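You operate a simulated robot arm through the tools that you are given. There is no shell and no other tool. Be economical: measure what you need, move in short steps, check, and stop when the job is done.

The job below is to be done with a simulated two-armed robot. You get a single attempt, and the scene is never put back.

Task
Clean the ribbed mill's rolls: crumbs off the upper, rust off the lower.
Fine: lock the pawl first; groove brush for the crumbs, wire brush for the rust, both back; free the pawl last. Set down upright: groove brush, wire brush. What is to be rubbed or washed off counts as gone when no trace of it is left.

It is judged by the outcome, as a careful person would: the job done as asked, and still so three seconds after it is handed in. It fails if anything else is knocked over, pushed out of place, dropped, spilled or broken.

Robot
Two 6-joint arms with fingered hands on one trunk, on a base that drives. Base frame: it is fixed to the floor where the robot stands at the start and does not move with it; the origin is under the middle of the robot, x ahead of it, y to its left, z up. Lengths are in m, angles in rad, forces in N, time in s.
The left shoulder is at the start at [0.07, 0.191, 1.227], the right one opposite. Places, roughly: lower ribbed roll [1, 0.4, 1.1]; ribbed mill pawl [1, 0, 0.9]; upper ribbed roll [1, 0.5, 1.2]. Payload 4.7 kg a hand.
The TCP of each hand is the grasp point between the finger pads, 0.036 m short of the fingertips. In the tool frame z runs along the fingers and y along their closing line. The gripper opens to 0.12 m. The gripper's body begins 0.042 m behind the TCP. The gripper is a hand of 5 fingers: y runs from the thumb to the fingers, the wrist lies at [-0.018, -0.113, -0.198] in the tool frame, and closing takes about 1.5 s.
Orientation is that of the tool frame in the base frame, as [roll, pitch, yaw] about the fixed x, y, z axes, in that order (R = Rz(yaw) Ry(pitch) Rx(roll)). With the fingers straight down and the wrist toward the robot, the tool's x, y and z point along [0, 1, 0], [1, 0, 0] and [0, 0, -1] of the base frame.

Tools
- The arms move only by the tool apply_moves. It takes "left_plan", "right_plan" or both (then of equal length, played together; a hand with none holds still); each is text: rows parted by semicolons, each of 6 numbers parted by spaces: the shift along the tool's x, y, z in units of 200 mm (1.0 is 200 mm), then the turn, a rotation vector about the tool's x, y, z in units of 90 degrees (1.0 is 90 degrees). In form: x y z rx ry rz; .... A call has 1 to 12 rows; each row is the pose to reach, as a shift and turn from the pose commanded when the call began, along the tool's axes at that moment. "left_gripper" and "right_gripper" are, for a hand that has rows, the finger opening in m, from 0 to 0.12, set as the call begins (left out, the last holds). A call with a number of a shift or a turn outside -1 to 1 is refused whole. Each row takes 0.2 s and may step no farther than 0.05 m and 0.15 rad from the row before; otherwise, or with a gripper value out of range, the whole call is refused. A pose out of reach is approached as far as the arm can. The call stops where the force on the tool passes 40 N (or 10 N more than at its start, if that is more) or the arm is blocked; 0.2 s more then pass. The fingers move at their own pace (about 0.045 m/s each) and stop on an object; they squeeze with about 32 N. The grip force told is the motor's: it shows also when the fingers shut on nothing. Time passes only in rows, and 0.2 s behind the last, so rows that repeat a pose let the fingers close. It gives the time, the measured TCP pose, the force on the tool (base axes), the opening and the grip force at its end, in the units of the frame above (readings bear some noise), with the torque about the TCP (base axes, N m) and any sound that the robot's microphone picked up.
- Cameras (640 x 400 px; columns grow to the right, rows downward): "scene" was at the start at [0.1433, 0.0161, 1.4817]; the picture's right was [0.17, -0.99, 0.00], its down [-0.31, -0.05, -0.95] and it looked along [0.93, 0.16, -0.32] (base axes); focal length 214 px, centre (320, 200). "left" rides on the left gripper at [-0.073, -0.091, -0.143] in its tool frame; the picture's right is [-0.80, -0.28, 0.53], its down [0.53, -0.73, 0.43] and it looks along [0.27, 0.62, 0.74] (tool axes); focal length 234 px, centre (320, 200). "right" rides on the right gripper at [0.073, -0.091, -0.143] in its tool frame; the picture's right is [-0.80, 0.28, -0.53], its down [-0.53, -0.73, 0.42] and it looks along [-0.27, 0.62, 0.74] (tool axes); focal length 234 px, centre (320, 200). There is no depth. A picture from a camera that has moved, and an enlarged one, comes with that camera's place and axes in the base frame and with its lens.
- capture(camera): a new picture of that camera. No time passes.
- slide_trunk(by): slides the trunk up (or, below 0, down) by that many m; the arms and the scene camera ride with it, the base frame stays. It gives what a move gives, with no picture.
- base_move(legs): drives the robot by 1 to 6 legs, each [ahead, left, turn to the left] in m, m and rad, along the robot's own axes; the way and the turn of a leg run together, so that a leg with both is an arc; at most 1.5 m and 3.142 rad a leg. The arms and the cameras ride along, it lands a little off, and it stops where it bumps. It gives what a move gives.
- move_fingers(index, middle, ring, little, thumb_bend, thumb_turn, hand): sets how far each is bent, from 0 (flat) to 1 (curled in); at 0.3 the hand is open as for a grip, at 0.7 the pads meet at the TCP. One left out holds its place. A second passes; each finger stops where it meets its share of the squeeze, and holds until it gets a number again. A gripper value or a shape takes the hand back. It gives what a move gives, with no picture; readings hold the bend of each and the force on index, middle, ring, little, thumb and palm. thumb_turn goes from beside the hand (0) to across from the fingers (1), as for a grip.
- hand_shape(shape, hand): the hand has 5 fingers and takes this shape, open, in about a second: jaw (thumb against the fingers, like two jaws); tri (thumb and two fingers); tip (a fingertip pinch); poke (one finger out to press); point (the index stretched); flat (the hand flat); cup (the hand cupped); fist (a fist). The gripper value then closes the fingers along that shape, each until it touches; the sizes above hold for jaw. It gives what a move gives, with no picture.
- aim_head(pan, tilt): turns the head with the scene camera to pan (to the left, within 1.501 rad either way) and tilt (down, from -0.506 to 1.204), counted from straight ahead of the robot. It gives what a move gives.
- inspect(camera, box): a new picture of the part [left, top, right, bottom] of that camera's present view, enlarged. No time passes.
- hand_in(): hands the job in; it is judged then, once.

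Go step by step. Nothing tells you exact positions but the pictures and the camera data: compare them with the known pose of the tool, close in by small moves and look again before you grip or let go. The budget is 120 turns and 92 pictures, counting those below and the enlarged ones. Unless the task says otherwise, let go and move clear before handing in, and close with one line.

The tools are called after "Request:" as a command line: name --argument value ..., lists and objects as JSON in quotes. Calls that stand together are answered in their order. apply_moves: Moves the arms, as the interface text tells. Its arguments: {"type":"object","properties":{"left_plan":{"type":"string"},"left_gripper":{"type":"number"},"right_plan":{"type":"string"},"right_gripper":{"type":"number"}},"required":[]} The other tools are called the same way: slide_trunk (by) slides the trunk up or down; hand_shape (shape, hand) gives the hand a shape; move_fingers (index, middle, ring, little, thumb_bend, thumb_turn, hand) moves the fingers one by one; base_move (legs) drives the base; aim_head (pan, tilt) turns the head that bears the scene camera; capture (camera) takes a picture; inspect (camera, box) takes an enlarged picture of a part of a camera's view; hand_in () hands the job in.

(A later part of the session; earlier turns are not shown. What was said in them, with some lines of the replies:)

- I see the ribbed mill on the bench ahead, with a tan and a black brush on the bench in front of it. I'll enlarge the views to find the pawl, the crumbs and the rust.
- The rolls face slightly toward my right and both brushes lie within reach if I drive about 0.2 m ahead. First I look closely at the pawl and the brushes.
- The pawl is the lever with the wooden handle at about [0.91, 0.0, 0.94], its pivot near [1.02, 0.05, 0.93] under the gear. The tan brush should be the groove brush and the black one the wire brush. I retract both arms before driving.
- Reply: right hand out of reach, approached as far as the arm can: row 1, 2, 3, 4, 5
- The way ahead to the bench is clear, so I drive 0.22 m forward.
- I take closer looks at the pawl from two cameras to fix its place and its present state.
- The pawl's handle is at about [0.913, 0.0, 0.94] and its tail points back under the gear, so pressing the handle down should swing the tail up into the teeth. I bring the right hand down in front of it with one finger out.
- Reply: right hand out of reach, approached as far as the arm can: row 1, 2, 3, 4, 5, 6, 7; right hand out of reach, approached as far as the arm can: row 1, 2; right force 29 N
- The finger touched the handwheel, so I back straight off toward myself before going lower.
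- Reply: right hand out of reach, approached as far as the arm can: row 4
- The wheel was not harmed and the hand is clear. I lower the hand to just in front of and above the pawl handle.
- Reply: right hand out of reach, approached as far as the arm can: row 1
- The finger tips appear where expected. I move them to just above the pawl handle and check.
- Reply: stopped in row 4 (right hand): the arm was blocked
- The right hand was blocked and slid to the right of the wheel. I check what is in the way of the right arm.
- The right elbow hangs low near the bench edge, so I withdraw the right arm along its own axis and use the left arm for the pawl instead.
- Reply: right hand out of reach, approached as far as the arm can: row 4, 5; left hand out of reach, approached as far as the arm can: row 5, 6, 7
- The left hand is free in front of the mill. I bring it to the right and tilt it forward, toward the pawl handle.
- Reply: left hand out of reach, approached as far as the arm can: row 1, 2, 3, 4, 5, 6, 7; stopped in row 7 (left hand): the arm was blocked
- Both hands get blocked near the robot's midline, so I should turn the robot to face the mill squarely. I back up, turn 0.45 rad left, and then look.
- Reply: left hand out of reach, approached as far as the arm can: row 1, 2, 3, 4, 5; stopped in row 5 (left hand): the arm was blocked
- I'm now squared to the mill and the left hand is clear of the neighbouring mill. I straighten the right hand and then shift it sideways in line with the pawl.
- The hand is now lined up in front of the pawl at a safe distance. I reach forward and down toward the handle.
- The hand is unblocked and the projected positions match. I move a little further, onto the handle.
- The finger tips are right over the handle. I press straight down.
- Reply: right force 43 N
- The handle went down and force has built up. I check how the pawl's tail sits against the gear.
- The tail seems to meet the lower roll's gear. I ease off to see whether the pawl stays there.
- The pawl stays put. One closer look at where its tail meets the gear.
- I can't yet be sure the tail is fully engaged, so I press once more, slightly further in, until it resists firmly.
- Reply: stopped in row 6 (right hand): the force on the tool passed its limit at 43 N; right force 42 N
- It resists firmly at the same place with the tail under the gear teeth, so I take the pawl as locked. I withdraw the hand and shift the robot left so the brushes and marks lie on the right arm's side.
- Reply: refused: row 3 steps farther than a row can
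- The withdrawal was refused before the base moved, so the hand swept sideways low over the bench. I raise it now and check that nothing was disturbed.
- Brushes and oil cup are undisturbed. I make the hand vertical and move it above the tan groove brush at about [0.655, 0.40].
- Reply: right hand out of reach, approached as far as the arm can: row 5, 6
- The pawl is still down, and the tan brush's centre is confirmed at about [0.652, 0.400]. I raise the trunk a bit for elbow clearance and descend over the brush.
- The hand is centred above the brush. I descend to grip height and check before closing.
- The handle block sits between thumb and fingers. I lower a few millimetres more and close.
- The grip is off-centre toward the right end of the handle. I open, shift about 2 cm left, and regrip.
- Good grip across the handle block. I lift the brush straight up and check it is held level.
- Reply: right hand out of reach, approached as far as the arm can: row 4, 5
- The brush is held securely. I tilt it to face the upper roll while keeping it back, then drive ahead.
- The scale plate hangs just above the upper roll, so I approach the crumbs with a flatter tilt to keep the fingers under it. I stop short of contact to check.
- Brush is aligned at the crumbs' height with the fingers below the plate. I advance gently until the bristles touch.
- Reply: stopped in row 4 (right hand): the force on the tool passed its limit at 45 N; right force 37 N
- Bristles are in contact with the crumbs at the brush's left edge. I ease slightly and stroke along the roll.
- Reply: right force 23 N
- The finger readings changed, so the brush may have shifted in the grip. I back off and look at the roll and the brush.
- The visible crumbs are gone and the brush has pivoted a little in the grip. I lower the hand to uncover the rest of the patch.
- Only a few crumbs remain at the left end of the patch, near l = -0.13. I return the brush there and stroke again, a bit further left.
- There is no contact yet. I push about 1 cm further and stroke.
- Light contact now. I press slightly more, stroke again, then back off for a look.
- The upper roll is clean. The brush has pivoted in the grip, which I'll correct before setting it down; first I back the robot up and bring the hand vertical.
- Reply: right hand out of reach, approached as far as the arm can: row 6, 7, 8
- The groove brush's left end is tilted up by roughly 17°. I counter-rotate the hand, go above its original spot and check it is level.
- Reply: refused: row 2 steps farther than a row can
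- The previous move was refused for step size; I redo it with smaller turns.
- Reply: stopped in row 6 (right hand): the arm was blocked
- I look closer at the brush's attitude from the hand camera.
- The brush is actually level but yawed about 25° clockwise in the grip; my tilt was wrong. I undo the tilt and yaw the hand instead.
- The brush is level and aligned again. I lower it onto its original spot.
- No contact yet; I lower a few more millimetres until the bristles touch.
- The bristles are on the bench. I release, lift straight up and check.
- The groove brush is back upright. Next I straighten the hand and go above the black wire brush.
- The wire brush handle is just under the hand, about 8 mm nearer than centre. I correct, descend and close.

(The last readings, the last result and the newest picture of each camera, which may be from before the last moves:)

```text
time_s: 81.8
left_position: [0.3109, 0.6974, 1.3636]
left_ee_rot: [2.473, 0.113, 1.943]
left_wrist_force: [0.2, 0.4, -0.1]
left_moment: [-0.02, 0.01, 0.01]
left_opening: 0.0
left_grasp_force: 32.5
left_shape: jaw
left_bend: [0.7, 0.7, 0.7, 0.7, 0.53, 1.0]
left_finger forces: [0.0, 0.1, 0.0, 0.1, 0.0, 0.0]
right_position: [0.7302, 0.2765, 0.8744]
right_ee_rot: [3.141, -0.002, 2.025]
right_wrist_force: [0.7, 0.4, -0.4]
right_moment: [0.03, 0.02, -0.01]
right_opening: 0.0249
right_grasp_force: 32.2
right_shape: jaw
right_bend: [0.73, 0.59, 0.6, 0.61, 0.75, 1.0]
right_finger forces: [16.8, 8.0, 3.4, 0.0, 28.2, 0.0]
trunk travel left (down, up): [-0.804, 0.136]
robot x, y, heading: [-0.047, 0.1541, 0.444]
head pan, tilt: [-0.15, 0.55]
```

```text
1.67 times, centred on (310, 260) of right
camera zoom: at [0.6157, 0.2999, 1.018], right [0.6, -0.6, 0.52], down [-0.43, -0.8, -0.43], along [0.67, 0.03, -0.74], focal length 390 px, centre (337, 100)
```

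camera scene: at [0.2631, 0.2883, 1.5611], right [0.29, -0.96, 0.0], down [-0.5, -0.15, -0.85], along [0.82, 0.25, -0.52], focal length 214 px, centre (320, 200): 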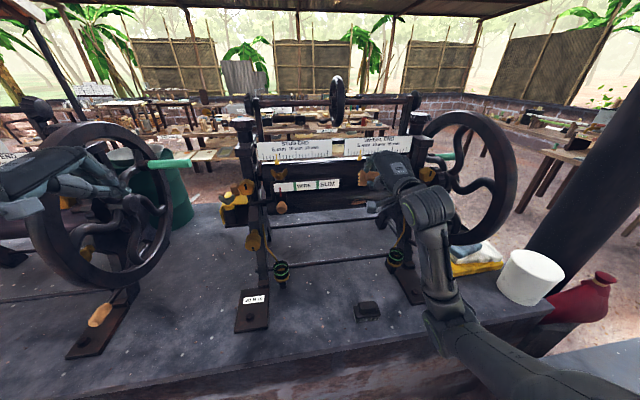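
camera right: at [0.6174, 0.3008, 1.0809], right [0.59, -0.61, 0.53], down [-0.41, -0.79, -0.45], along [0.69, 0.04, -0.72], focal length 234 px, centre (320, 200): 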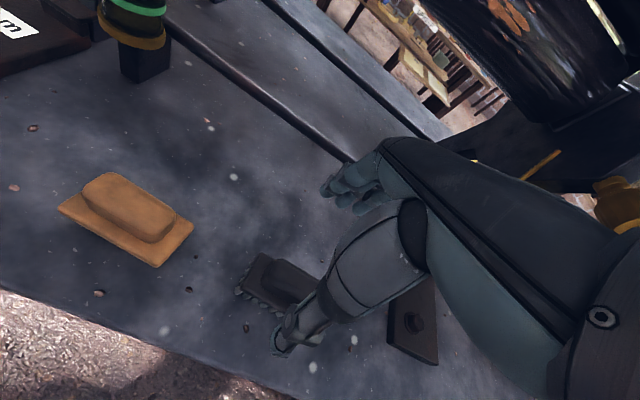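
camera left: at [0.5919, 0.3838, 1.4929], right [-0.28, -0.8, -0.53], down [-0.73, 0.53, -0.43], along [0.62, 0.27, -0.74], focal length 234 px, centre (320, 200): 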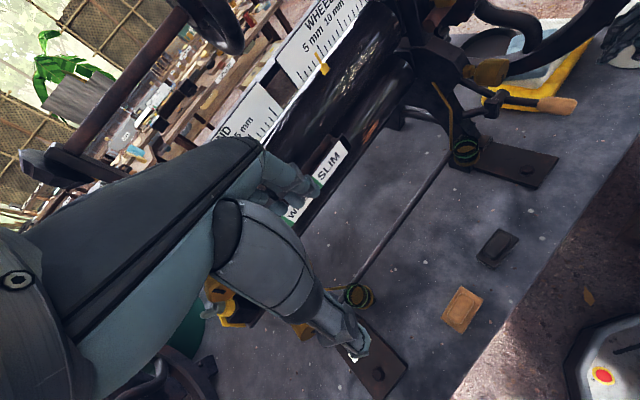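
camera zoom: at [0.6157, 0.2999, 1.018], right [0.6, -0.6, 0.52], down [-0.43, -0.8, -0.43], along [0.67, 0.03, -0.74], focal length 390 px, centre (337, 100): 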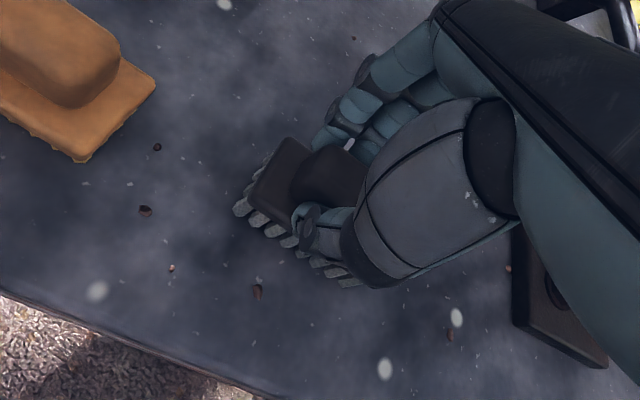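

The wire brush is gripped well. I lift it, tilt it toward the lower roll, and drive ahead.

Request:
apply_moves --right_plan "0 0 -0.1 0 0 0;0 0 -0.3 0 0 0;0 0 -0.5 0 0 0;0 0 -0.7 0 0 0;0 0 -0.9 0 0 0;0 0 -1 0 0 0"

Request:
apply_moves --right_plan "-0.02 -0.05 -0.06 -0.09 0 0;-0.04 -0.1 -0.12 -0.18 0 0;-0.06 -0.15 -0.18 -0.27 0 0;-0.08 -0.2 -0.24 -0.36 0 0;-0.1 -0.25 -0.3 -0.45 0 0;-0.12 -0.3 -0.36 -0.54 0 0;-0.15 -0.35 -0.42 -0.63 0 0;-0.17 -0.39 -0.475 -0.72 0 0"

Request:
base_move --legs '[[0.2, 0, 0]]'

```text
time_s: 83.2
left_position: [0.3101, 0.6963, 1.3628]
left_ee_rot: [2.475, 0.113, 1.944]
left_wrist_force: [-0.7, 0.3, -0.5]
left_moment: [0.02, 0.01, -0.02]
left_opening: 0.0001
left_grasp_force: 32.2
left_shape: jaw
left_bend: [0.7, 0.7, 0.7, 0.7, 0.53, 1.0]
left_finger forces: [0.1, 0.1, 0.1, 0.0, 0.0, 0.0]
right_position: [0.7311, 0.2741, 1.0764]
right_ee_rot: [3.141, -0.002, 2.024]
right_wrist_force: [-0.2, 0.3, -1.6]
right_moment: [0.02, -0.02, 0.01]
right_opening: 0.0246
right_grasp_force: 32.0
right_shape: jaw
right_bend: [0.73, 0.6, 0.6, 0.61, 0.75, 1.0]
right_finger forces: [17.0, 7.8, 3.4, 0.0, 28.3, 0.0]
trunk travel left (down, up): [-0.804, 0.136]
robot x, y, heading: [-0.0532, 0.1524, 0.442]
head pan, tilt: [-0.15, 0.55]
```

```text
time_s: 85.0
left_position: [0.3098, 0.6965, 1.3626]
left_ee_rot: [2.472, 0.113, 1.942]
left_wrist_force: [0.3, 0.6, -1.1]
left_moment: [0.0, -0.01, -0.04]
left_opening: 0.0
left_grasp_force: 32.1
left_shape: jaw
left_bend: [0.7, 0.7, 0.7, 0.7, 0.53, 1.0]
left_finger forces: [0.0, 0.0, 0.1, 0.1, 0.0, 0.1]
right_position: [0.675, 0.2089, 1.1727]
right_ee_rot: [2.008, -0.002, 2.025]
right_wrist_force: [0.3, -0.2, -0.7]
right_moment: [-0.01, 0.03, 0.0]
right_opening: 0.0247
right_grasp_force: 31.6
right_shape: jaw
right_bend: [0.73, 0.6, 0.61, 0.61, 0.75, 1.0]
right_finger forces: [16.9, 7.6, 3.3, 0.0, 28.7, 0.1]
trunk travel left (down, up): [-0.804, 0.136]
robot x, y, heading: [-0.0526, 0.1539, 0.441]
head pan, tilt: [-0.15, 0.55]
```

```text
time_s: 86.6
left_position: [0.4913, 0.781, 1.3631]
left_ee_rot: [2.472, 0.112, 1.942]
left_wrist_force: [-0.2, 0.0, -0.7]
left_moment: [0.02, -0.01, 0.0]
left_opening: 0.0001
left_grasp_force: 32.2
left_shape: jaw
left_bend: [0.7, 0.7, 0.7, 0.7, 0.53, 1.0]
left_finger forces: [0.1, 0.0, 0.0, 0.0, 0.0, 0.0]
right_position: [0.8569, 0.2932, 1.172]
right_ee_rot: [2.011, -0.001, 2.019]
right_wrist_force: [0.3, 0.7, -0.8]
right_moment: [0.01, 0.04, 0.02]
right_opening: 0.0247
right_grasp_force: 32.4
right_shape: jaw
right_bend: [0.73, 0.6, 0.61, 0.61, 0.75, 1.0]
right_finger forces: [16.9, 7.6, 3.3, 0.0, 28.6, 0.0]
trunk travel left (down, up): [-0.804, 0.136]
robot x, y, heading: [0.1281, 0.238, 0.443]
head pan, tilt: [-0.15, 0.55]
```

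I bring the brush close to the rust and check from the hand camera.

Request:
apply_moves --right_plan "0.01 0 0.12 0 0 0;0.02 0 0.24 0 0 0;0.03 0.005 0.36 0 0 0"

Request:
inspect --camera "right" --box '[160, 100, 400, 360]'

```text
time_s: 87.4
left_position: [0.4937, 0.7826, 1.3624]
left_ee_rot: [2.475, 0.112, 1.941]
left_wrist_force: [0.5, -0.3, -0.1]
left_moment: [0.0, 0.0, -0.01]
left_opening: 0.0
left_grasp_force: 31.6
left_shape: jaw
left_bend: [0.7, 0.7, 0.7, 0.7, 0.53, 1.0]
left_finger forces: [0.0, 0.0, 0.0, 0.1, 0.0, 0.0]
right_position: [0.915, 0.3288, 1.1406]
right_ee_rot: [2.012, -0.002, 2.025]
right_wrist_force: [0.2, 0.5, -1.5]
right_moment: [-0.01, 0.06, 0.0]
right_opening: 0.0249
right_grasp_force: 31.8
right_shape: jaw
right_bend: [0.73, 0.6, 0.61, 0.61, 0.75, 1.0]
right_finger forces: [16.9, 7.6, 3.3, 0.1, 28.8, 0.1]
trunk travel left (down, up): [-0.804, 0.136]
robot x, y, heading: [0.1291, 0.239, 0.442]
head pan, tilt: [-0.15, 0.55]
```

```text
1.54 times, centred on (280, 230) of right
camera zoom: at [0.7299, 0.3197, 1.1189], right [0.03, -0.88, 0.48], down [0.3, -0.45, -0.84], along [0.95, 0.17, 0.25], focal length 360 px, centre (382, 154)
```

zoom: 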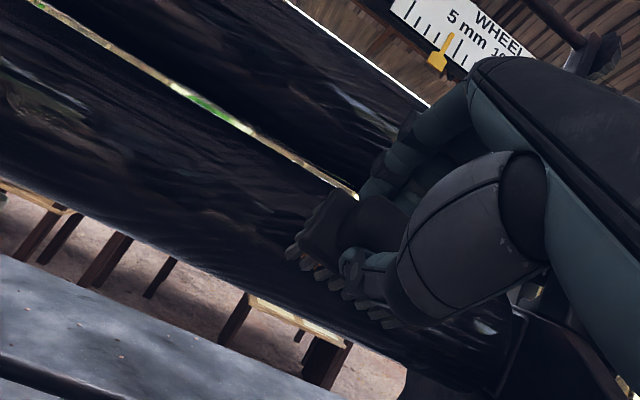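

The brush covers the rust. I advance gently to contact.

Request:
apply_moves --right_plan "0 0.02 0.05 0 0 0;0 0.045 0.09 0 0 0;0 0.055 0.11 0 0 0;0 0.06 0.125 0 0 0"

```text
time_s: 88.4
left_position: [0.493, 0.7819, 1.3617]
left_ee_rot: [2.475, 0.113, 1.941]
left_wrist_force: [0.5, -0.7, -0.1]
left_moment: [0.0, -0.02, -0.03]
left_opening: 0.0
left_grasp_force: 32.1
left_shape: jaw
left_bend: [0.7, 0.7, 0.7, 0.7, 0.53, 1.0]
left_finger forces: [0.0, 0.0, 0.0, 0.0, 0.1, 0.0]
right_position: [0.9377, 0.3413, 1.141]
right_ee_rot: [2.012, -0.003, 2.023]
right_wrist_force: [0.3, 0.6, -1.4]
right_moment: [0.03, 0.07, 0.01]
right_opening: 0.0246
right_grasp_force: 31.5
right_shape: jaw
right_bend: [0.73, 0.6, 0.61, 0.61, 0.75, 1.0]
right_finger forces: [17.0, 7.6, 3.3, 0.0, 28.7, 0.0]
trunk travel left (down, up): [-0.804, 0.136]
robot x, y, heading: [0.1285, 0.2394, 0.445]
head pan, tilt: [-0.15, 0.55]
```

Request:
apply_moves --right_plan "0 0.008 0.015 0 0 0;0 0.014 0.03 0 0 0;0 0.02 0.042 0 0 0"

```text
time_s: 89.2
left_position: [0.4878, 0.7807, 1.3647]
left_ee_rot: [2.47, 0.113, 1.94]
left_wrist_force: [0.2, -0.2, -0.3]
left_moment: [-0.02, -0.03, -0.01]
left_opening: 0.0
left_grasp_force: 32.3
left_shape: jaw
left_bend: [0.7, 0.7, 0.7, 0.7, 0.53, 1.0]
left_finger forces: [0.1, 0.0, 0.0, 0.0, 0.0, 0.2]
right_position: [0.9429, 0.3435, 1.1444]
right_ee_rot: [2.009, -0.002, 2.022]
right_wrist_force: [-20.6, -6.7, -0.5]
right_moment: [-0.15, 0.37, 0.09]
right_opening: 0.0255
right_grasp_force: 32.2
right_shape: jaw
right_bend: [0.73, 0.6, 0.62, 0.61, 0.75, 1.0]
right_finger forces: [16.6, 7.2, 3.2, 0.0, 36.5, 0.0]
trunk travel left (down, up): [-0.804, 0.136]
robot x, y, heading: [0.1273, 0.2406, 0.444]
head pan, tilt: [-0.15, 0.55]
```

Contact with about 20 N. I stroke along the rust, then back away and lower the hand for a look.

Request:
apply_moves --right_plan "0.08 0 -0.01 0 0 0;-0.05 0 -0.01 0 0 0;-0.17 0 -0.01 0 0 0;-0.05 0 -0.01 0 0 0;0.08 0 -0.01 0 0 0;-0.05 0 -0.01 0 0 0;-0.17 0 -0.01 0 0 0;-0.05 0 -0.01 0 0 0;0.08 0 -0.01 0 0 0"

Request:
apply_moves --right_plan "0 -0.03 -0.15 0 0 0;0 -0.06 -0.3 0 0 0;0 -0.2 -0.45 0 0 0;-0.1 -0.4 -0.55 0 0 0;-0.2 -0.55 -0.65 0 0 0"

Request:
inspect --camera "scene" --box '[320, 130, 440, 230]'

```text
time_s: 91.2
left_position: [0.49, 0.7828, 1.3631]
left_ee_rot: [2.472, 0.113, 1.941]
left_wrist_force: [0.3, 0.5, -0.1]
left_moment: [0.01, -0.01, -0.03]
left_opening: 0.0002
left_grasp_force: 32.2
left_shape: jaw
left_bend: [0.7, 0.7, 0.7, 0.7, 0.53, 1.0]
left_finger forces: [0.1, 0.0, 0.0, 0.0, 0.2, 0.0]
right_position: [0.9351, 0.3576, 1.1437]
right_ee_rot: [2.01, -0.001, 2.02]
right_wrist_force: [-5.1, -2.9, 1.8]
right_moment: [0.02, 0.04, 0.0]
right_opening: 0.0257
right_grasp_force: 32.4
right_shape: jaw
right_bend: [0.73, 0.6, 0.63, 0.61, 0.75, 1.0]
right_finger forces: [19.5, 7.6, 3.3, 0.0, 31.1, 0.1]
trunk travel left (down, up): [-0.804, 0.136]
robot x, y, heading: [0.1277, 0.2383, 0.44]
head pan, tilt: [-0.15, 0.55]
```

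```text
time_s: 92.4
left_position: [0.4904, 0.7807, 1.3645]
left_ee_rot: [2.471, 0.112, 1.941]
left_wrist_force: [0.4, 0.4, -0.3]
left_moment: [0.04, 0.02, 0.07]
left_opening: 0.0001
left_grasp_force: 32.1
left_shape: jaw
left_bend: [0.7, 0.7, 0.7, 0.7, 0.53, 1.0]
left_finger forces: [0.0, 0.0, 0.0, 0.0, 0.1, 0.0]
right_position: [0.8051, 0.2488, 1.0981]
right_ee_rot: [2.008, -0.003, 2.022]
right_wrist_force: [-0.5, 0.6, -1.5]
right_moment: [-0.02, 0.05, 0.01]
right_opening: 0.0255
right_grasp_force: 32.0
right_shape: jaw
right_bend: [0.73, 0.6, 0.63, 0.61, 0.75, 1.0]
right_finger forces: [18.6, 7.1, 3.3, 0.0, 30.1, 0.1]
trunk travel left (down, up): [-0.804, 0.136]
robot x, y, heading: [0.1312, 0.2365, 0.441]
head pan, tilt: [-0.15, 0.55]
```

```text
4.00 times, centred on (380, 180) of scene
camera zoom: at [0.2613, 0.2851, 1.5611], right [0.29, -0.96, 0.0], down [-0.5, -0.15, -0.85], along [0.82, 0.25, -0.52], focal length 858 px, centre (80, 280)
```

zoom: 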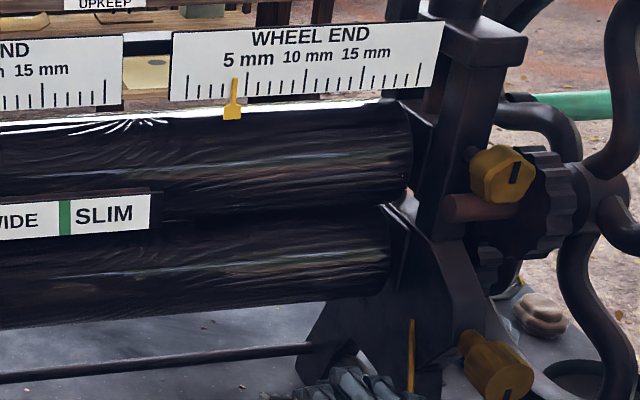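

The rust is gone. I back up, bring the hand vertical, and take the wire brush back.

Request:
base_move --legs '[[-0.2, 0, 0]]'

Request:
apply_moves --right_plan "0 0.1 -0.05 0.09 0 0;0 0.2 -0.05 0.18 0 0;0.05 0.3 -0.05 0.27 0 0;0.1 0.35 0 0.36 0 0;0.15 0.4 0.05 0.45 0 0;0.2 0.4 0.1 0.54 0 0;0.25 0.4 0.15 0.63 0 0;0.25 0.4 0.15 0.72 0 0"

```text
time_s: 94.0
left_position: [0.3095, 0.6952, 1.3624]
left_ee_rot: [2.473, 0.113, 1.942]
left_wrist_force: [0.6, -0.3, 0.4]
left_moment: [-0.01, 0.0, -0.02]
left_opening: 0.0
left_grasp_force: 32.3
left_shape: jaw
left_bend: [0.7, 0.7, 0.7, 0.7, 0.53, 1.0]
left_finger forces: [0.0, 0.0, 0.0, 0.0, 0.0, 0.0]
right_position: [0.6233, 0.1633, 1.0975]
right_ee_rot: [2.013, -0.002, 2.024]
right_wrist_force: [1.0, -0.4, -0.7]
right_moment: [-0.01, 0.03, 0.02]
right_opening: 0.0256
right_grasp_force: 31.5
right_shape: jaw
right_bend: [0.73, 0.6, 0.63, 0.61, 0.75, 1.0]
right_finger forces: [18.6, 7.1, 3.3, 0.0, 30.1, 0.0]
trunk travel left (down, up): [-0.804, 0.136]
robot x, y, heading: [-0.051, 0.1521, 0.445]
head pan, tilt: [-0.15, 0.55]
```

```text
time_s: 95.8
left_position: [0.3102, 0.6951, 1.3627]
left_ee_rot: [2.476, 0.114, 1.941]
left_wrist_force: [0.1, 0.0, 0.5]
left_moment: [0.0, -0.01, 0.03]
left_opening: 0.0002
left_grasp_force: 32.4
left_shape: jaw
left_bend: [0.7, 0.7, 0.7, 0.7, 0.54, 1.0]
left_finger forces: [0.1, 0.1, 0.0, 0.1, 0.0, 0.1]
right_position: [0.6794, 0.2361, 1.1379]
right_ee_rot: [-3.139, -0.005, 2.021]
right_wrist_force: [0.1, -0.7, -1.0]
right_moment: [0.03, 0.03, 0.01]
right_opening: 0.0256
right_grasp_force: 32.0
right_shape: jaw
right_bend: [0.73, 0.6, 0.63, 0.61, 0.75, 1.0]
right_finger forces: [18.4, 7.1, 3.4, 0.1, 29.1, 0.1]
right hand out of reach, approached as far as the arm can: row 8
trunk travel left (down, up): [-0.804, 0.136]
robot x, y, heading: [-0.0542, 0.1522, 0.444]
head pan, tilt: [-0.15, 0.55]
```

Request:
apply_moves --right_plan "0.03 0.16 0.05 0 0 0;0.07 0.315 0.2 0 0 0;0.07 0.315 0.4 0 0 0;0.07 0.315 0.6 0 0 0;0.07 0.315 0.8 0 0 0;0.07 0.315 0.95 0 0 0"

Request:
inspect --camera "scene" --box '[290, 200, 430, 310]'

Request:
inspect --camera "right" --box '[180, 140, 440, 380]'

```text
time_s: 97.2
left_position: [0.3081, 0.6946, 1.3637]
left_ee_rot: [2.473, 0.112, 1.941]
left_wrist_force: [0.1, -0.8, 0.4]
left_moment: [0.02, 0.01, -0.03]
left_opening: 0.0
left_grasp_force: 32.0
left_shape: jaw
left_bend: [0.7, 0.7, 0.7, 0.7, 0.54, 1.0]
left_finger forces: [0.0, 0.0, 0.1, 0.0, 0.0, 0.0]
right_position: [0.7306, 0.278, 0.9513]
right_ee_rot: [-3.141, -0.003, 2.023]
right_wrist_force: [0.0, -0.3, -1.3]
right_moment: [-0.02, -0.01, 0.0]
right_opening: 0.0256
right_grasp_force: 32.2
right_shape: jaw
right_bend: [0.73, 0.6, 0.63, 0.61, 0.75, 1.0]
right_finger forces: [18.4, 7.3, 3.4, 0.0, 28.8, 0.0]
trunk travel left (down, up): [-0.804, 0.136]
robot x, y, heading: [-0.0528, 0.1537, 0.443]
head pan, tilt: [-0.15, 0.55]
```

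```text
3.64 times, centred on (360, 255) of scene
camera zoom: at [0.0778, 0.1994, 1.5609], right [0.29, -0.96, 0.0], down [-0.5, -0.15, -0.85], along [0.82, 0.25, -0.52], focal length 780 px, centre (174, 0)
```

zoom: 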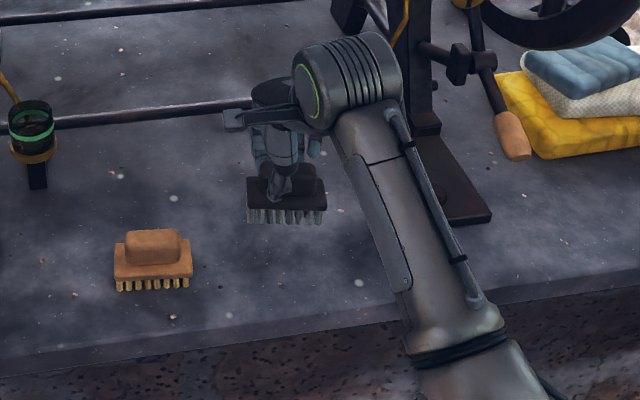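

```text
1.67 times, centred on (310, 260) of right
camera zoom: at [0.6154, 0.3027, 1.0936], right [0.6, -0.6, 0.52], down [-0.43, -0.8, -0.43], along [0.67, 0.03, -0.74], focal length 390 px, centre (337, 100)
```

zoom: 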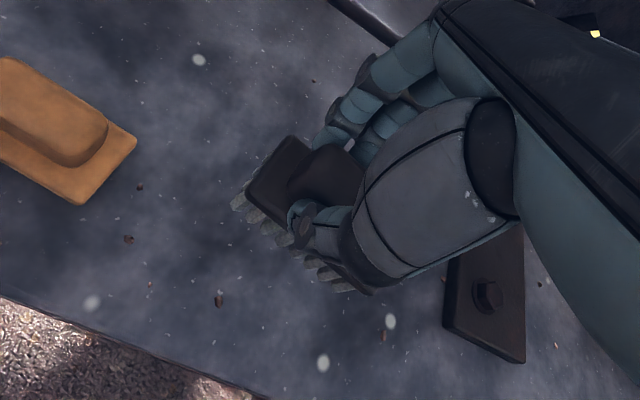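

The brush is still level and aligned. I lower it until the bristles touch.

Request:
apply_moves --right_plan "0 0 0.15 0 0 0;0 0 0.28 0 0 0;0 0 0.35 0 0 0;0 0 0.375 0 0 0;0 0 0.385 0 0 0"

```text
time_s: 98.4
left_position: [0.3073, 0.695, 1.3623]
left_ee_rot: [2.471, 0.114, 1.942]
left_wrist_force: [-0.4, 0.3, 0.5]
left_moment: [0.04, 0.0, -0.01]
left_opening: 0.0001
left_grasp_force: 31.4
left_shape: jaw
left_bend: [0.7, 0.7, 0.7, 0.7, 0.54, 1.0]
left_finger forces: [0.0, 0.0, 0.1, 0.0, 0.0, 0.0]
right_position: [0.7299, 0.2788, 0.8757]
right_ee_rot: [3.139, -0.002, 2.024]
right_wrist_force: [-0.2, 0.6, 4.5]
right_moment: [0.03, -0.04, 0.01]
right_opening: 0.0252
right_grasp_force: 32.6
right_shape: jaw
right_bend: [0.73, 0.6, 0.63, 0.61, 0.75, 1.0]
right_finger forces: [18.4, 7.4, 3.6, 0.0, 29.4, 0.1]
trunk travel left (down, up): [-0.804, 0.136]
robot x, y, heading: [-0.0522, 0.1532, 0.44]
head pan, tilt: [-0.15, 0.55]
```

It touches the bench. I release and lift straight up.

Request:
apply_moves --right_plan "0 0 0 0 0 0;0 0 0 0 0 0;0 0 0 0 0 0;0 0 0 0 0 0;0 0 0 0 0 0;0 0 0 0 0 0;0 0 0 0 0 0;0 0 -0.2 0 0 0;0 0 -0.4 0 0 0;0 0 -0.6 0 0 0;0 0 -0.8 0 0 0;0 0 -1 0 0 0" --right_gripper 0.12

Request:
inspect --camera "scene" --box '[260, 120, 460, 300]'

```text
time_s: 101.0
left_position: [0.3076, 0.6956, 1.3619]
left_ee_rot: [2.472, 0.113, 1.945]
left_wrist_force: [1.3, -0.3, 0.0]
left_moment: [0.0, -0.04, -0.01]
left_opening: 0.0
left_grasp_force: 32.1
left_shape: jaw
left_bend: [0.7, 0.7, 0.7, 0.7, 0.54, 1.0]
left_finger forces: [0.0, 0.1, 0.0, 0.0, 0.0, 0.1]
right_position: [0.7282, 0.2787, 1.0704]
right_ee_rot: [-3.141, -0.002, 2.023]
right_wrist_force: [0.3, -0.3, 0.6]
right_moment: [0.01, -0.01, -0.02]
right_opening: 0.1195
right_grasp_force: 0.2
right_shape: jaw
right_bend: [0.3, 0.3, 0.3, 0.3, 0.3, 0.98]
right_finger forces: [0.1, 0.0, 0.0, 0.2, 0.0, 0.0]
trunk travel left (down, up): [-0.804, 0.136]
robot x, y, heading: [-0.0556, 0.1544, 0.439]
head pan, tilt: [-0.15, 0.55]
```

```text
2.22 times, centred on (360, 210) of scene
camera zoom: at [0.0775, 0.1999, 1.5608], right [0.29, -0.96, 0.0], down [-0.5, -0.15, -0.85], along [0.82, 0.25, -0.52], focal length 477 px, centre (231, 178)
```

zoom: 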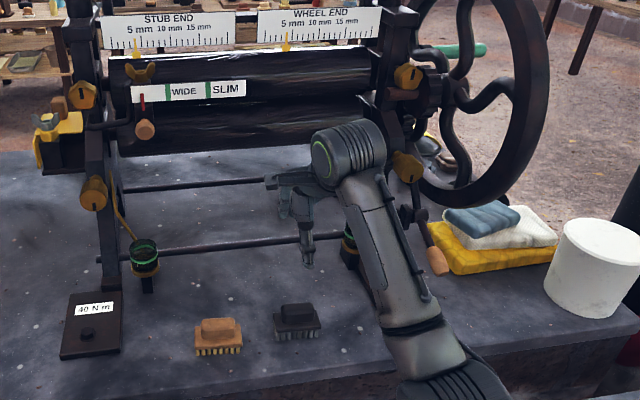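

Both brushes stand back in their places. Last is freeing the pawl: I shift the base right and bring the hand, tilted, in front of the lever to lift its handle with the thumb from below.

Request:
base_move --legs '[[0, -0.17, 0]]'

Request:
apply_moves --right_plan "-0.1 -0.06 0 -0.09 0 0;-0.2 -0.12 0 -0.18 0 0;-0.3 -0.18 0 -0.27 0 0;-0.4 -0.24 0 -0.36 0 0;-0.5 -0.3 0 -0.45 0 0;-0.6 -0.36 0 -0.54 0 0;-0.7 -0.42 0 -0.63 0 0;-0.82 -0.46 0 -0.72 0 0" --right_gripper 0.08

```text
time_s: 102.5
left_position: [0.3824, 0.5408, 1.3619]
left_ee_rot: [2.474, 0.115, 1.938]
left_wrist_force: [-0.3, 0.9, 0.5]
left_moment: [0.01, 0.0, -0.02]
left_opening: 0.0
left_grasp_force: 32.1
left_shape: jaw
left_bend: [0.7, 0.7, 0.7, 0.7, 0.54, 1.0]
left_finger forces: [0.0, 0.1, 0.0, 0.1, 0.0, 0.0]
right_position: [0.8023, 0.1205, 1.0717]
right_ee_rot: [3.141, 0.0, 2.019]
right_wrist_force: [-0.1, -0.4, 0.0]
right_moment: [-0.02, -0.02, 0.03]
right_opening: 0.1199
right_grasp_force: 0.1
right_shape: jaw
right_bend: [0.3, 0.3, 0.3, 0.3, 0.3, 0.98]
right_finger forces: [0.0, 0.1, 0.1, 0.0, 0.1, 0.0]
trunk travel left (down, up): [-0.804, 0.136]
robot x, y, heading: [0.0128, -0.0051, 0.434]
head pan, tilt: [-0.15, 0.55]
```

```text
time_s: 104.2
left_position: [0.3851, 0.5376, 1.3624]
left_ee_rot: [2.474, 0.111, 1.938]
left_wrist_force: [0.5, 1.2, -0.8]
left_moment: [-0.02, -0.01, 0.02]
left_opening: 0.0002
left_grasp_force: 31.7
left_shape: jaw
left_bend: [0.7, 0.7, 0.7, 0.7, 0.54, 1.0]
left_finger forces: [0.0, 0.0, 0.0, 0.0, 0.0, 0.0]
right_position: [0.7899, -0.0685, 1.0705]
right_ee_rot: [2.008, -0.003, 2.02]
right_wrist_force: [-0.2, 0.6, 0.2]
right_moment: [0.03, 0.02, 0.05]
right_opening: 0.0805
right_grasp_force: 0.0
right_shape: jaw
right_bend: [0.27, 0.38, 0.36, 0.35, 0.62, 1.0]
right_finger forces: [0.1, 0.1, 0.1, 0.0, 0.1, 0.0]
trunk travel left (down, up): [-0.804, 0.136]
robot x, y, heading: [0.02, -0.0024, 0.431]
head pan, tilt: [-0.15, 0.55]
```

Request:
apply_moves --right_plan "0 -0.17 0.1 0 0 0;0 -0.34 0.2 0 0 0;0 -0.5 0.31 0 0 0;0 -0.64 0.41 0 0 0"

Request:
capture --camera "right"

Request:
inspect --camera "scene" --box '[340, 150, 480, 270]'

```text
time_s: 105.2
left_position: [0.3833, 0.5395, 1.3625]
left_ee_rot: [2.473, 0.113, 1.937]
left_wrist_force: [0.3, 1.4, -0.3]
left_moment: [0.02, 0.02, 0.0]
left_opening: 0.0
left_grasp_force: 32.3
left_shape: jaw
left_bend: [0.7, 0.7, 0.7, 0.7, 0.54, 1.0]
left_finger forces: [0.1, 0.0, 0.0, 0.1, 0.0, 0.1]
right_position: [0.8148, -0.0726, 0.9138]
right_ee_rot: [2.093, -0.27, 1.925]
right_wrist_force: [-0.3, 1.3, 0.2]
right_moment: [-0.05, 0.02, -0.02]
right_opening: 0.0801
right_grasp_force: 0.0
right_shape: jaw
right_bend: [0.27, 0.39, 0.36, 0.36, 0.62, 1.0]
right_finger forces: [0.1, 0.0, 0.0, 0.0, 0.0, 0.0]
right hand out of reach, approached as far as the arm can: row 3, 4
trunk travel left (down, up): [-0.804, 0.136]
robot x, y, heading: [0.0184, -0.004, 0.435]
head pan, tilt: [-0.15, 0.55]
```

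```text
10 pictures are left
camera right: at [0.6296, -0.0651, 0.9254], right [0.02, -0.96, 0.27], down [0.1, -0.27, -0.96], along [0.99, 0.05, 0.09], focal length 234 px, centre (320, 200)
```

right: 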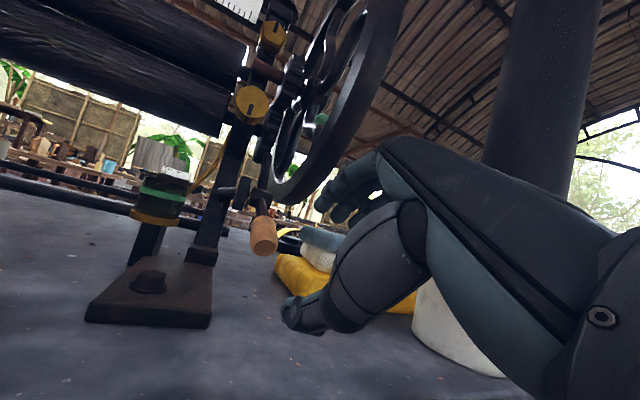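

```text
3.33 times, centred on (410, 210) of scene
camera zoom: at [0.1521, 0.0444, 1.5608], right [0.28, -0.96, 0.0], down [-0.5, -0.15, -0.85], along [0.82, 0.24, -0.52], focal length 715 px, centre (20, 167)
```

zoom: 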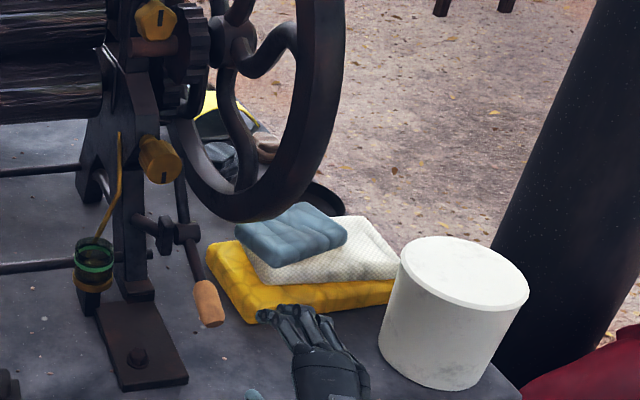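

The handle end is at about [0.90, 0.0, 0.885] with the thumb below its level and the fingers above. I slide the hand forward so the thumb goes under the handle.

Request:
apply_moves --right_plan "0.09 0.04 0.09 0 0 0;0.12 0.1 0.22 0 0 0;0.15 0.17 0.36 0 0 0;0.168 0.239 0.509 0 0 0"

Request:
inspect --camera "right" --box '[180, 120, 420, 340]'

```text
time_s: 106.2
left_position: [0.384, 0.5398, 1.3617]
left_ee_rot: [2.475, 0.114, 1.941]
left_wrist_force: [0.1, 0.5, -0.6]
left_moment: [0.02, -0.02, 0.03]
left_opening: 0.0
left_grasp_force: 31.8
left_shape: jaw
left_bend: [0.7, 0.7, 0.7, 0.7, 0.54, 1.0]
left_finger forces: [0.1, 0.0, 0.1, 0.0, 0.0, 0.0]
right_position: [0.8816, 0.0388, 0.9223]
right_ee_rot: [2.02, 0.0, 1.999]
right_wrist_force: [-0.5, 0.0, -0.2]
right_moment: [0.07, -0.06, -0.02]
right_opening: 0.0802
right_grasp_force: 0.0
right_shape: jaw
right_bend: [0.27, 0.39, 0.36, 0.36, 0.62, 1.0]
right_finger forces: [0.0, 0.0, 0.1, 0.1, 0.0, 0.0]
right hand out of reach, approached as far as the arm can: row 4
trunk travel left (down, up): [-0.804, 0.136]
robot x, y, heading: [0.019, -0.0026, 0.44]
head pan, tilt: [-0.15, 0.55]
```

```text
1.82 times, centred on (300, 230) of right
camera zoom: at [0.6966, 0.0331, 0.9026], right [0.02, -0.88, 0.48], down [0.28, -0.46, -0.84], along [0.96, 0.15, 0.24], focal length 426 px, centre (356, 146)
```

zoom: 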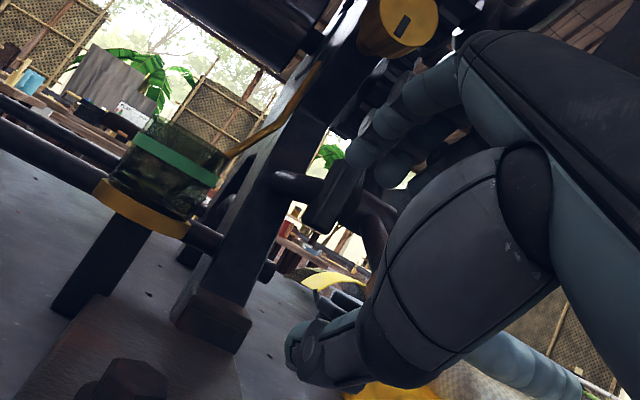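

The hand ended about 4.7 cm left of the lever with the thumb nearly at handle height. I lower the trunk slightly so the thumb can pass beneath, then slide right.

Request:
slide_trunk --by -0.024

Request:
apply_moves --right_plan "-0.07 0 0 0 0 0;-0.14 0 0 0 0 0;-0.2 0 0 0 0 0;-0.24 0 0 0 0 0"

Request:
inspect --camera "right" --box '[180, 120, 420, 340]'

```text
time_s: 107.0
left_position: [0.382, 0.5387, 1.339]
left_ee_rot: [2.474, 0.112, 1.938]
left_wrist_force: [0.1, -0.4, -0.4]
left_moment: [-0.03, 0.0, 0.01]
left_opening: 0.0
left_grasp_force: 31.7
left_shape: jaw
left_bend: [0.7, 0.7, 0.7, 0.7, 0.54, 1.0]
left_finger forces: [0.0, 0.1, 0.0, 0.1, 0.0, 0.1]
right_position: [0.8804, 0.0387, 0.9008]
right_ee_rot: [2.02, -0.003, 2.003]
right_wrist_force: [-0.4, 0.1, 0.3]
right_moment: [0.0, 0.01, 0.0]
right_opening: 0.0802
right_grasp_force: 0.0
right_shape: jaw
right_bend: [0.27, 0.39, 0.36, 0.36, 0.62, 1.0]
right_finger forces: [0.1, 0.1, 0.0, 0.0, 0.0, 0.0]
trunk travel left (down, up): [-0.78, 0.16]
robot x, y, heading: [0.0197, -0.0006, 0.443]
head pan, tilt: [-0.15, 0.55]
```

```text
time_s: 108.0
left_position: [0.3842, 0.5388, 1.3382]
left_ee_rot: [2.474, 0.114, 1.937]
left_wrist_force: [-0.5, -0.2, 0.4]
left_moment: [0.0, 0.02, -0.01]
left_opening: 0.0
left_grasp_force: 32.5
left_shape: jaw
left_bend: [0.7, 0.7, 0.7, 0.7, 0.54, 1.0]
left_finger forces: [0.0, 0.0, 0.0, 0.0, 0.0, 0.0]
right_position: [0.894, 0.0, 0.9073]
right_ee_rot: [2.024, -0.002, 1.989]
right_wrist_force: [0.4, -0.2, 0.7]
right_moment: [-0.01, -0.01, 0.02]
right_opening: 0.0801
right_grasp_force: 0.1
right_shape: jaw
right_bend: [0.27, 0.39, 0.36, 0.36, 0.62, 1.0]
right_finger forces: [0.1, 0.1, 0.0, 0.1, 0.0, 0.0]
right hand out of reach, approached as far as the arm can: row 3, 4
trunk travel left (down, up): [-0.78, 0.16]
robot x, y, heading: [0.0218, -0.004, 0.439]
head pan, tilt: [-0.15, 0.55]
```

```text
1.82 times, centred on (300, 230) of right
camera zoom: at [0.71, -0.0033, 0.8872], right [0.01, -0.88, 0.48], down [0.27, -0.46, -0.85], along [0.96, 0.14, 0.24], focal length 426 px, centre (356, 146)
```

zoom: 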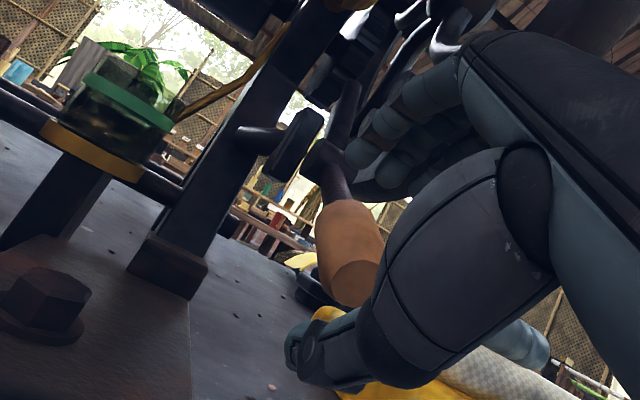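

The handle is now between the thumb below and the fingers above. I lift straight up about 7 cm.

Request:
apply_moves --right_plan "0 0.06 -0.03 0 0 0;0 0.12 -0.06 0 0 0;0 0.18 -0.09 0 0 0;0 0.24 -0.12 0 0 0;0 0.3 -0.145 0 0 0;0 0.33 -0.16 0 0 0"

Request:
inspect --camera "scene" --box '[340, 140, 460, 260]'

```text
time_s: 109.3
left_position: [0.3853, 0.5393, 1.3386]
left_ee_rot: [2.476, 0.114, 1.938]
left_wrist_force: [0.4, 0.2, 0.7]
left_moment: [0.02, 0.0, 0.02]
left_opening: 0.0002
left_grasp_force: 32.4
left_shape: jaw
left_bend: [0.7, 0.7, 0.7, 0.7, 0.54, 1.0]
left_finger forces: [0.1, 0.0, 0.0, 0.0, 0.1, 0.0]
right_position: [0.8969, -0.0022, 0.9769]
right_ee_rot: [2.023, 0.003, 1.999]
right_wrist_force: [1.9, -0.2, -13.9]
right_moment: [0.1, -0.26, 0.04]
right_opening: 0.0855
right_grasp_force: 0.0
right_shape: jaw
right_bend: [0.27, 0.39, 0.36, 0.36, 0.56, 0.99]
right_finger forces: [0.0, 0.0, 0.0, 0.0, 10.4, 0.1]
trunk travel left (down, up): [-0.78, 0.16]
robot x, y, heading: [0.0193, -0.0037, 0.438]
head pan, tilt: [-0.15, 0.55]
```

```text
3.33 times, centred on (400, 200) of scene
camera zoom: at [0.1541, 0.0444, 1.5363], right [0.28, -0.96, 0.0], down [-0.5, -0.15, -0.85], along [0.82, 0.24, -0.52], focal length 715 px, centre (53, 200)
```

zoom: 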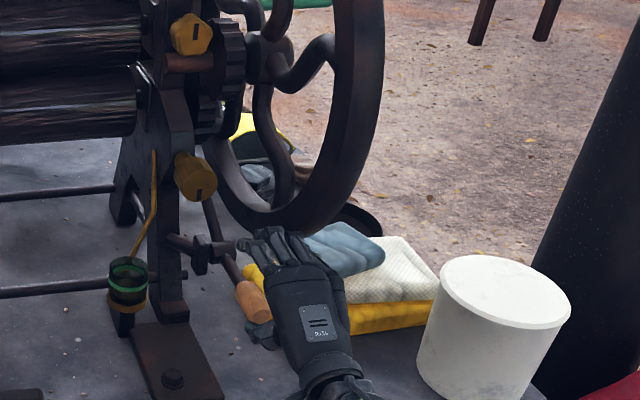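

The handle is back at about z 0.95 (it was 0.94 at the start) and has met resistance, so the pawl is lifted out. I drop the thumb a little, withdraw, and look.

Request:
apply_moves --right_plan "0 -0.06 0.03 0 0 0;0 -0.13 0.06 0 0 0;0 -0.2 -0.1 0 0 0;0 -0.27 -0.3 0 0 0;0 -0.33 -0.5 0 0 0;0 -0.33 -0.6 0 0 0"

Request:
inspect --camera "scene" --box '[340, 140, 460, 260]'

```text
time_s: 110.8
left_position: [0.3834, 0.5381, 1.3387]
left_ee_rot: [2.473, 0.114, 1.937]
left_wrist_force: [-0.3, 0.1, 0.6]
left_moment: [0.0, 0.0, 0.02]
left_opening: 0.0
left_grasp_force: 31.9
left_shape: jaw
left_bend: [0.7, 0.7, 0.7, 0.7, 0.54, 1.0]
left_finger forces: [0.0, 0.1, 0.0, 0.1, 0.1, 0.1]
right_position: [0.7692, -0.0577, 0.9729]
right_ee_rot: [2.017, 0.006, 2.0]
right_wrist_force: [0.6, 0.1, -0.8]
right_moment: [-0.01, 0.03, -0.01]
right_opening: 0.0801
right_grasp_force: 0.1
right_shape: jaw
right_bend: [0.27, 0.39, 0.36, 0.36, 0.62, 1.0]
right_finger forces: [0.0, 0.0, 0.0, 0.0, 0.1, 0.1]
trunk travel left (down, up): [-0.78, 0.16]
robot x, y, heading: [0.017, -0.005, 0.437]
head pan, tilt: [-0.15, 0.55]
```

```text
3.33 times, centred on (400, 200) of scene
camera zoom: at [0.1504, 0.0438, 1.5369], right [0.28, -0.96, 0.0], down [-0.5, -0.15, -0.85], along [0.82, 0.24, -0.52], focal length 715 px, centre (53, 200)
```

zoom: 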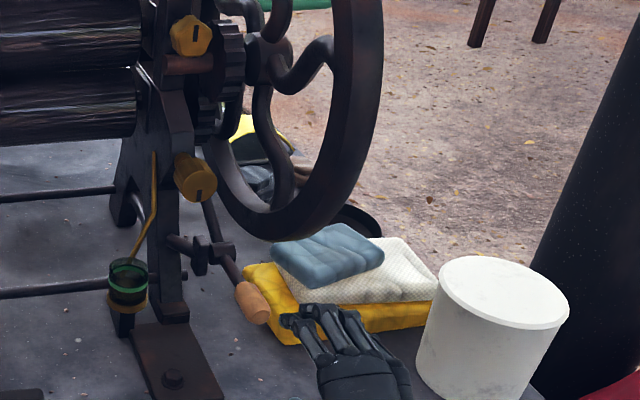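

The pawl handle stays up in its free position. I withdraw the hand clear and take a final look.

Request:
apply_moves --right_plan "0 0.1 -0.15 0 0 0;0 0.25 -0.25 0 0 0;0 0.4 -0.35 0 0 0;0 0.55 -0.45 0 0 0"

Request:
capture --camera "scene"

Request:
inspect --camera "scene" --box '[230, 90, 430, 290]'

```text
time_s: 111.8
left_position: [0.3833, 0.5377, 1.339]
left_ee_rot: [2.473, 0.113, 1.938]
left_wrist_force: [0.1, -0.9, 0.2]
left_moment: [-0.03, -0.02, 0.03]
left_opening: 0.0
left_grasp_force: 31.9
left_shape: jaw
left_bend: [0.7, 0.7, 0.7, 0.7, 0.54, 1.0]
left_finger forces: [0.0, 0.0, 0.0, 0.1, 0.1, 0.0]
right_position: [0.7397, -0.0738, 1.1125]
right_ee_rot: [2.021, -0.003, 2.004]
right_wrist_force: [0.3, 0.0, 0.2]
right_moment: [-0.01, -0.03, -0.01]
right_opening: 0.0804
right_grasp_force: 0.0
right_shape: jaw
right_bend: [0.27, 0.39, 0.36, 0.36, 0.62, 1.0]
right_finger forces: [0.0, 0.0, 0.0, 0.0, 0.0, 0.1]
trunk travel left (down, up): [-0.78, 0.16]
robot x, y, heading: [0.0197, -0.0048, 0.44]
head pan, tilt: [-0.15, 0.55]
```

```text
4 pictures are left
camera scene: at [0.1505, 0.0434, 1.5369], right [0.28, -0.96, 0.0], down [-0.5, -0.15, -0.85], along [0.82, 0.24, -0.52], focal length 214 px, centre (320, 200)
```

scene: 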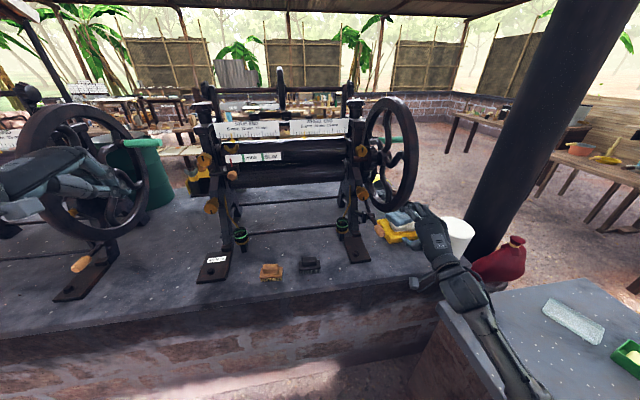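

```text
2.00 times, centred on (330, 190) of scene
camera zoom: at [0.1505, 0.0434, 1.5369], right [0.28, -0.96, 0.0], down [-0.5, -0.15, -0.85], along [0.82, 0.24, -0.52], focal length 429 px, centre (300, 220)
```

zoom: 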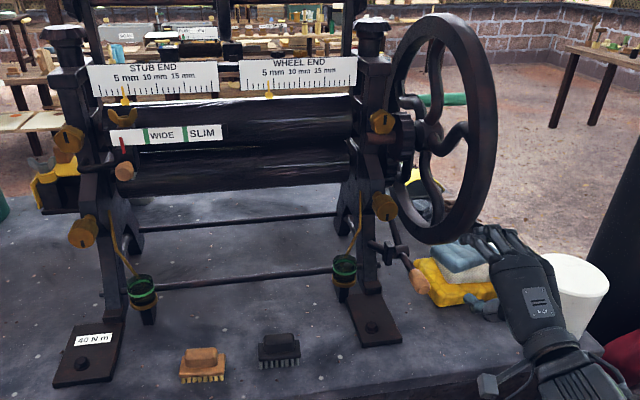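

Everything stands in place. One last close check of both rolls for traces.

Request:
inspect --camera "scene" --box '[280, 130, 360, 190]'

```text
6.67 times, centred on (320, 160) of scene
camera zoom: at [0.1505, 0.0434, 1.5369], right [0.28, -0.96, 0.0], down [-0.5, -0.15, -0.85], along [0.82, 0.24, -0.52], focal length 1430 px, centre (320, 467)
```

zoom: 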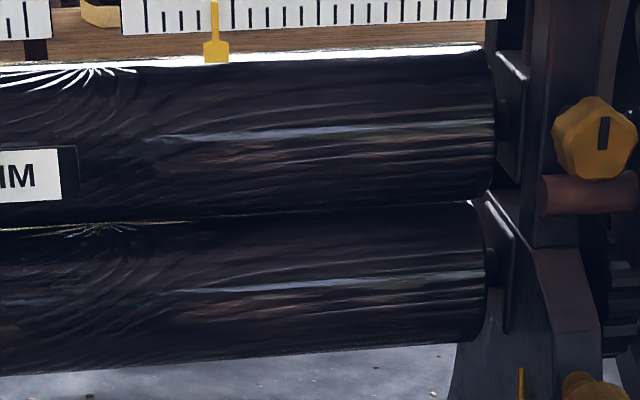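

Both rolls show only reflections now, both brushes are back, and the pawl is up, so I hand in.

Request:
hand_in

```text
The job is handed in.
```

Job handed in: in the last close view no trace of crumbs shows on the upper roll and no rust on the lower. Both brushes stand upright back in their places, and the pawl, pressed down to its stop before cleaning, is lifted free again.
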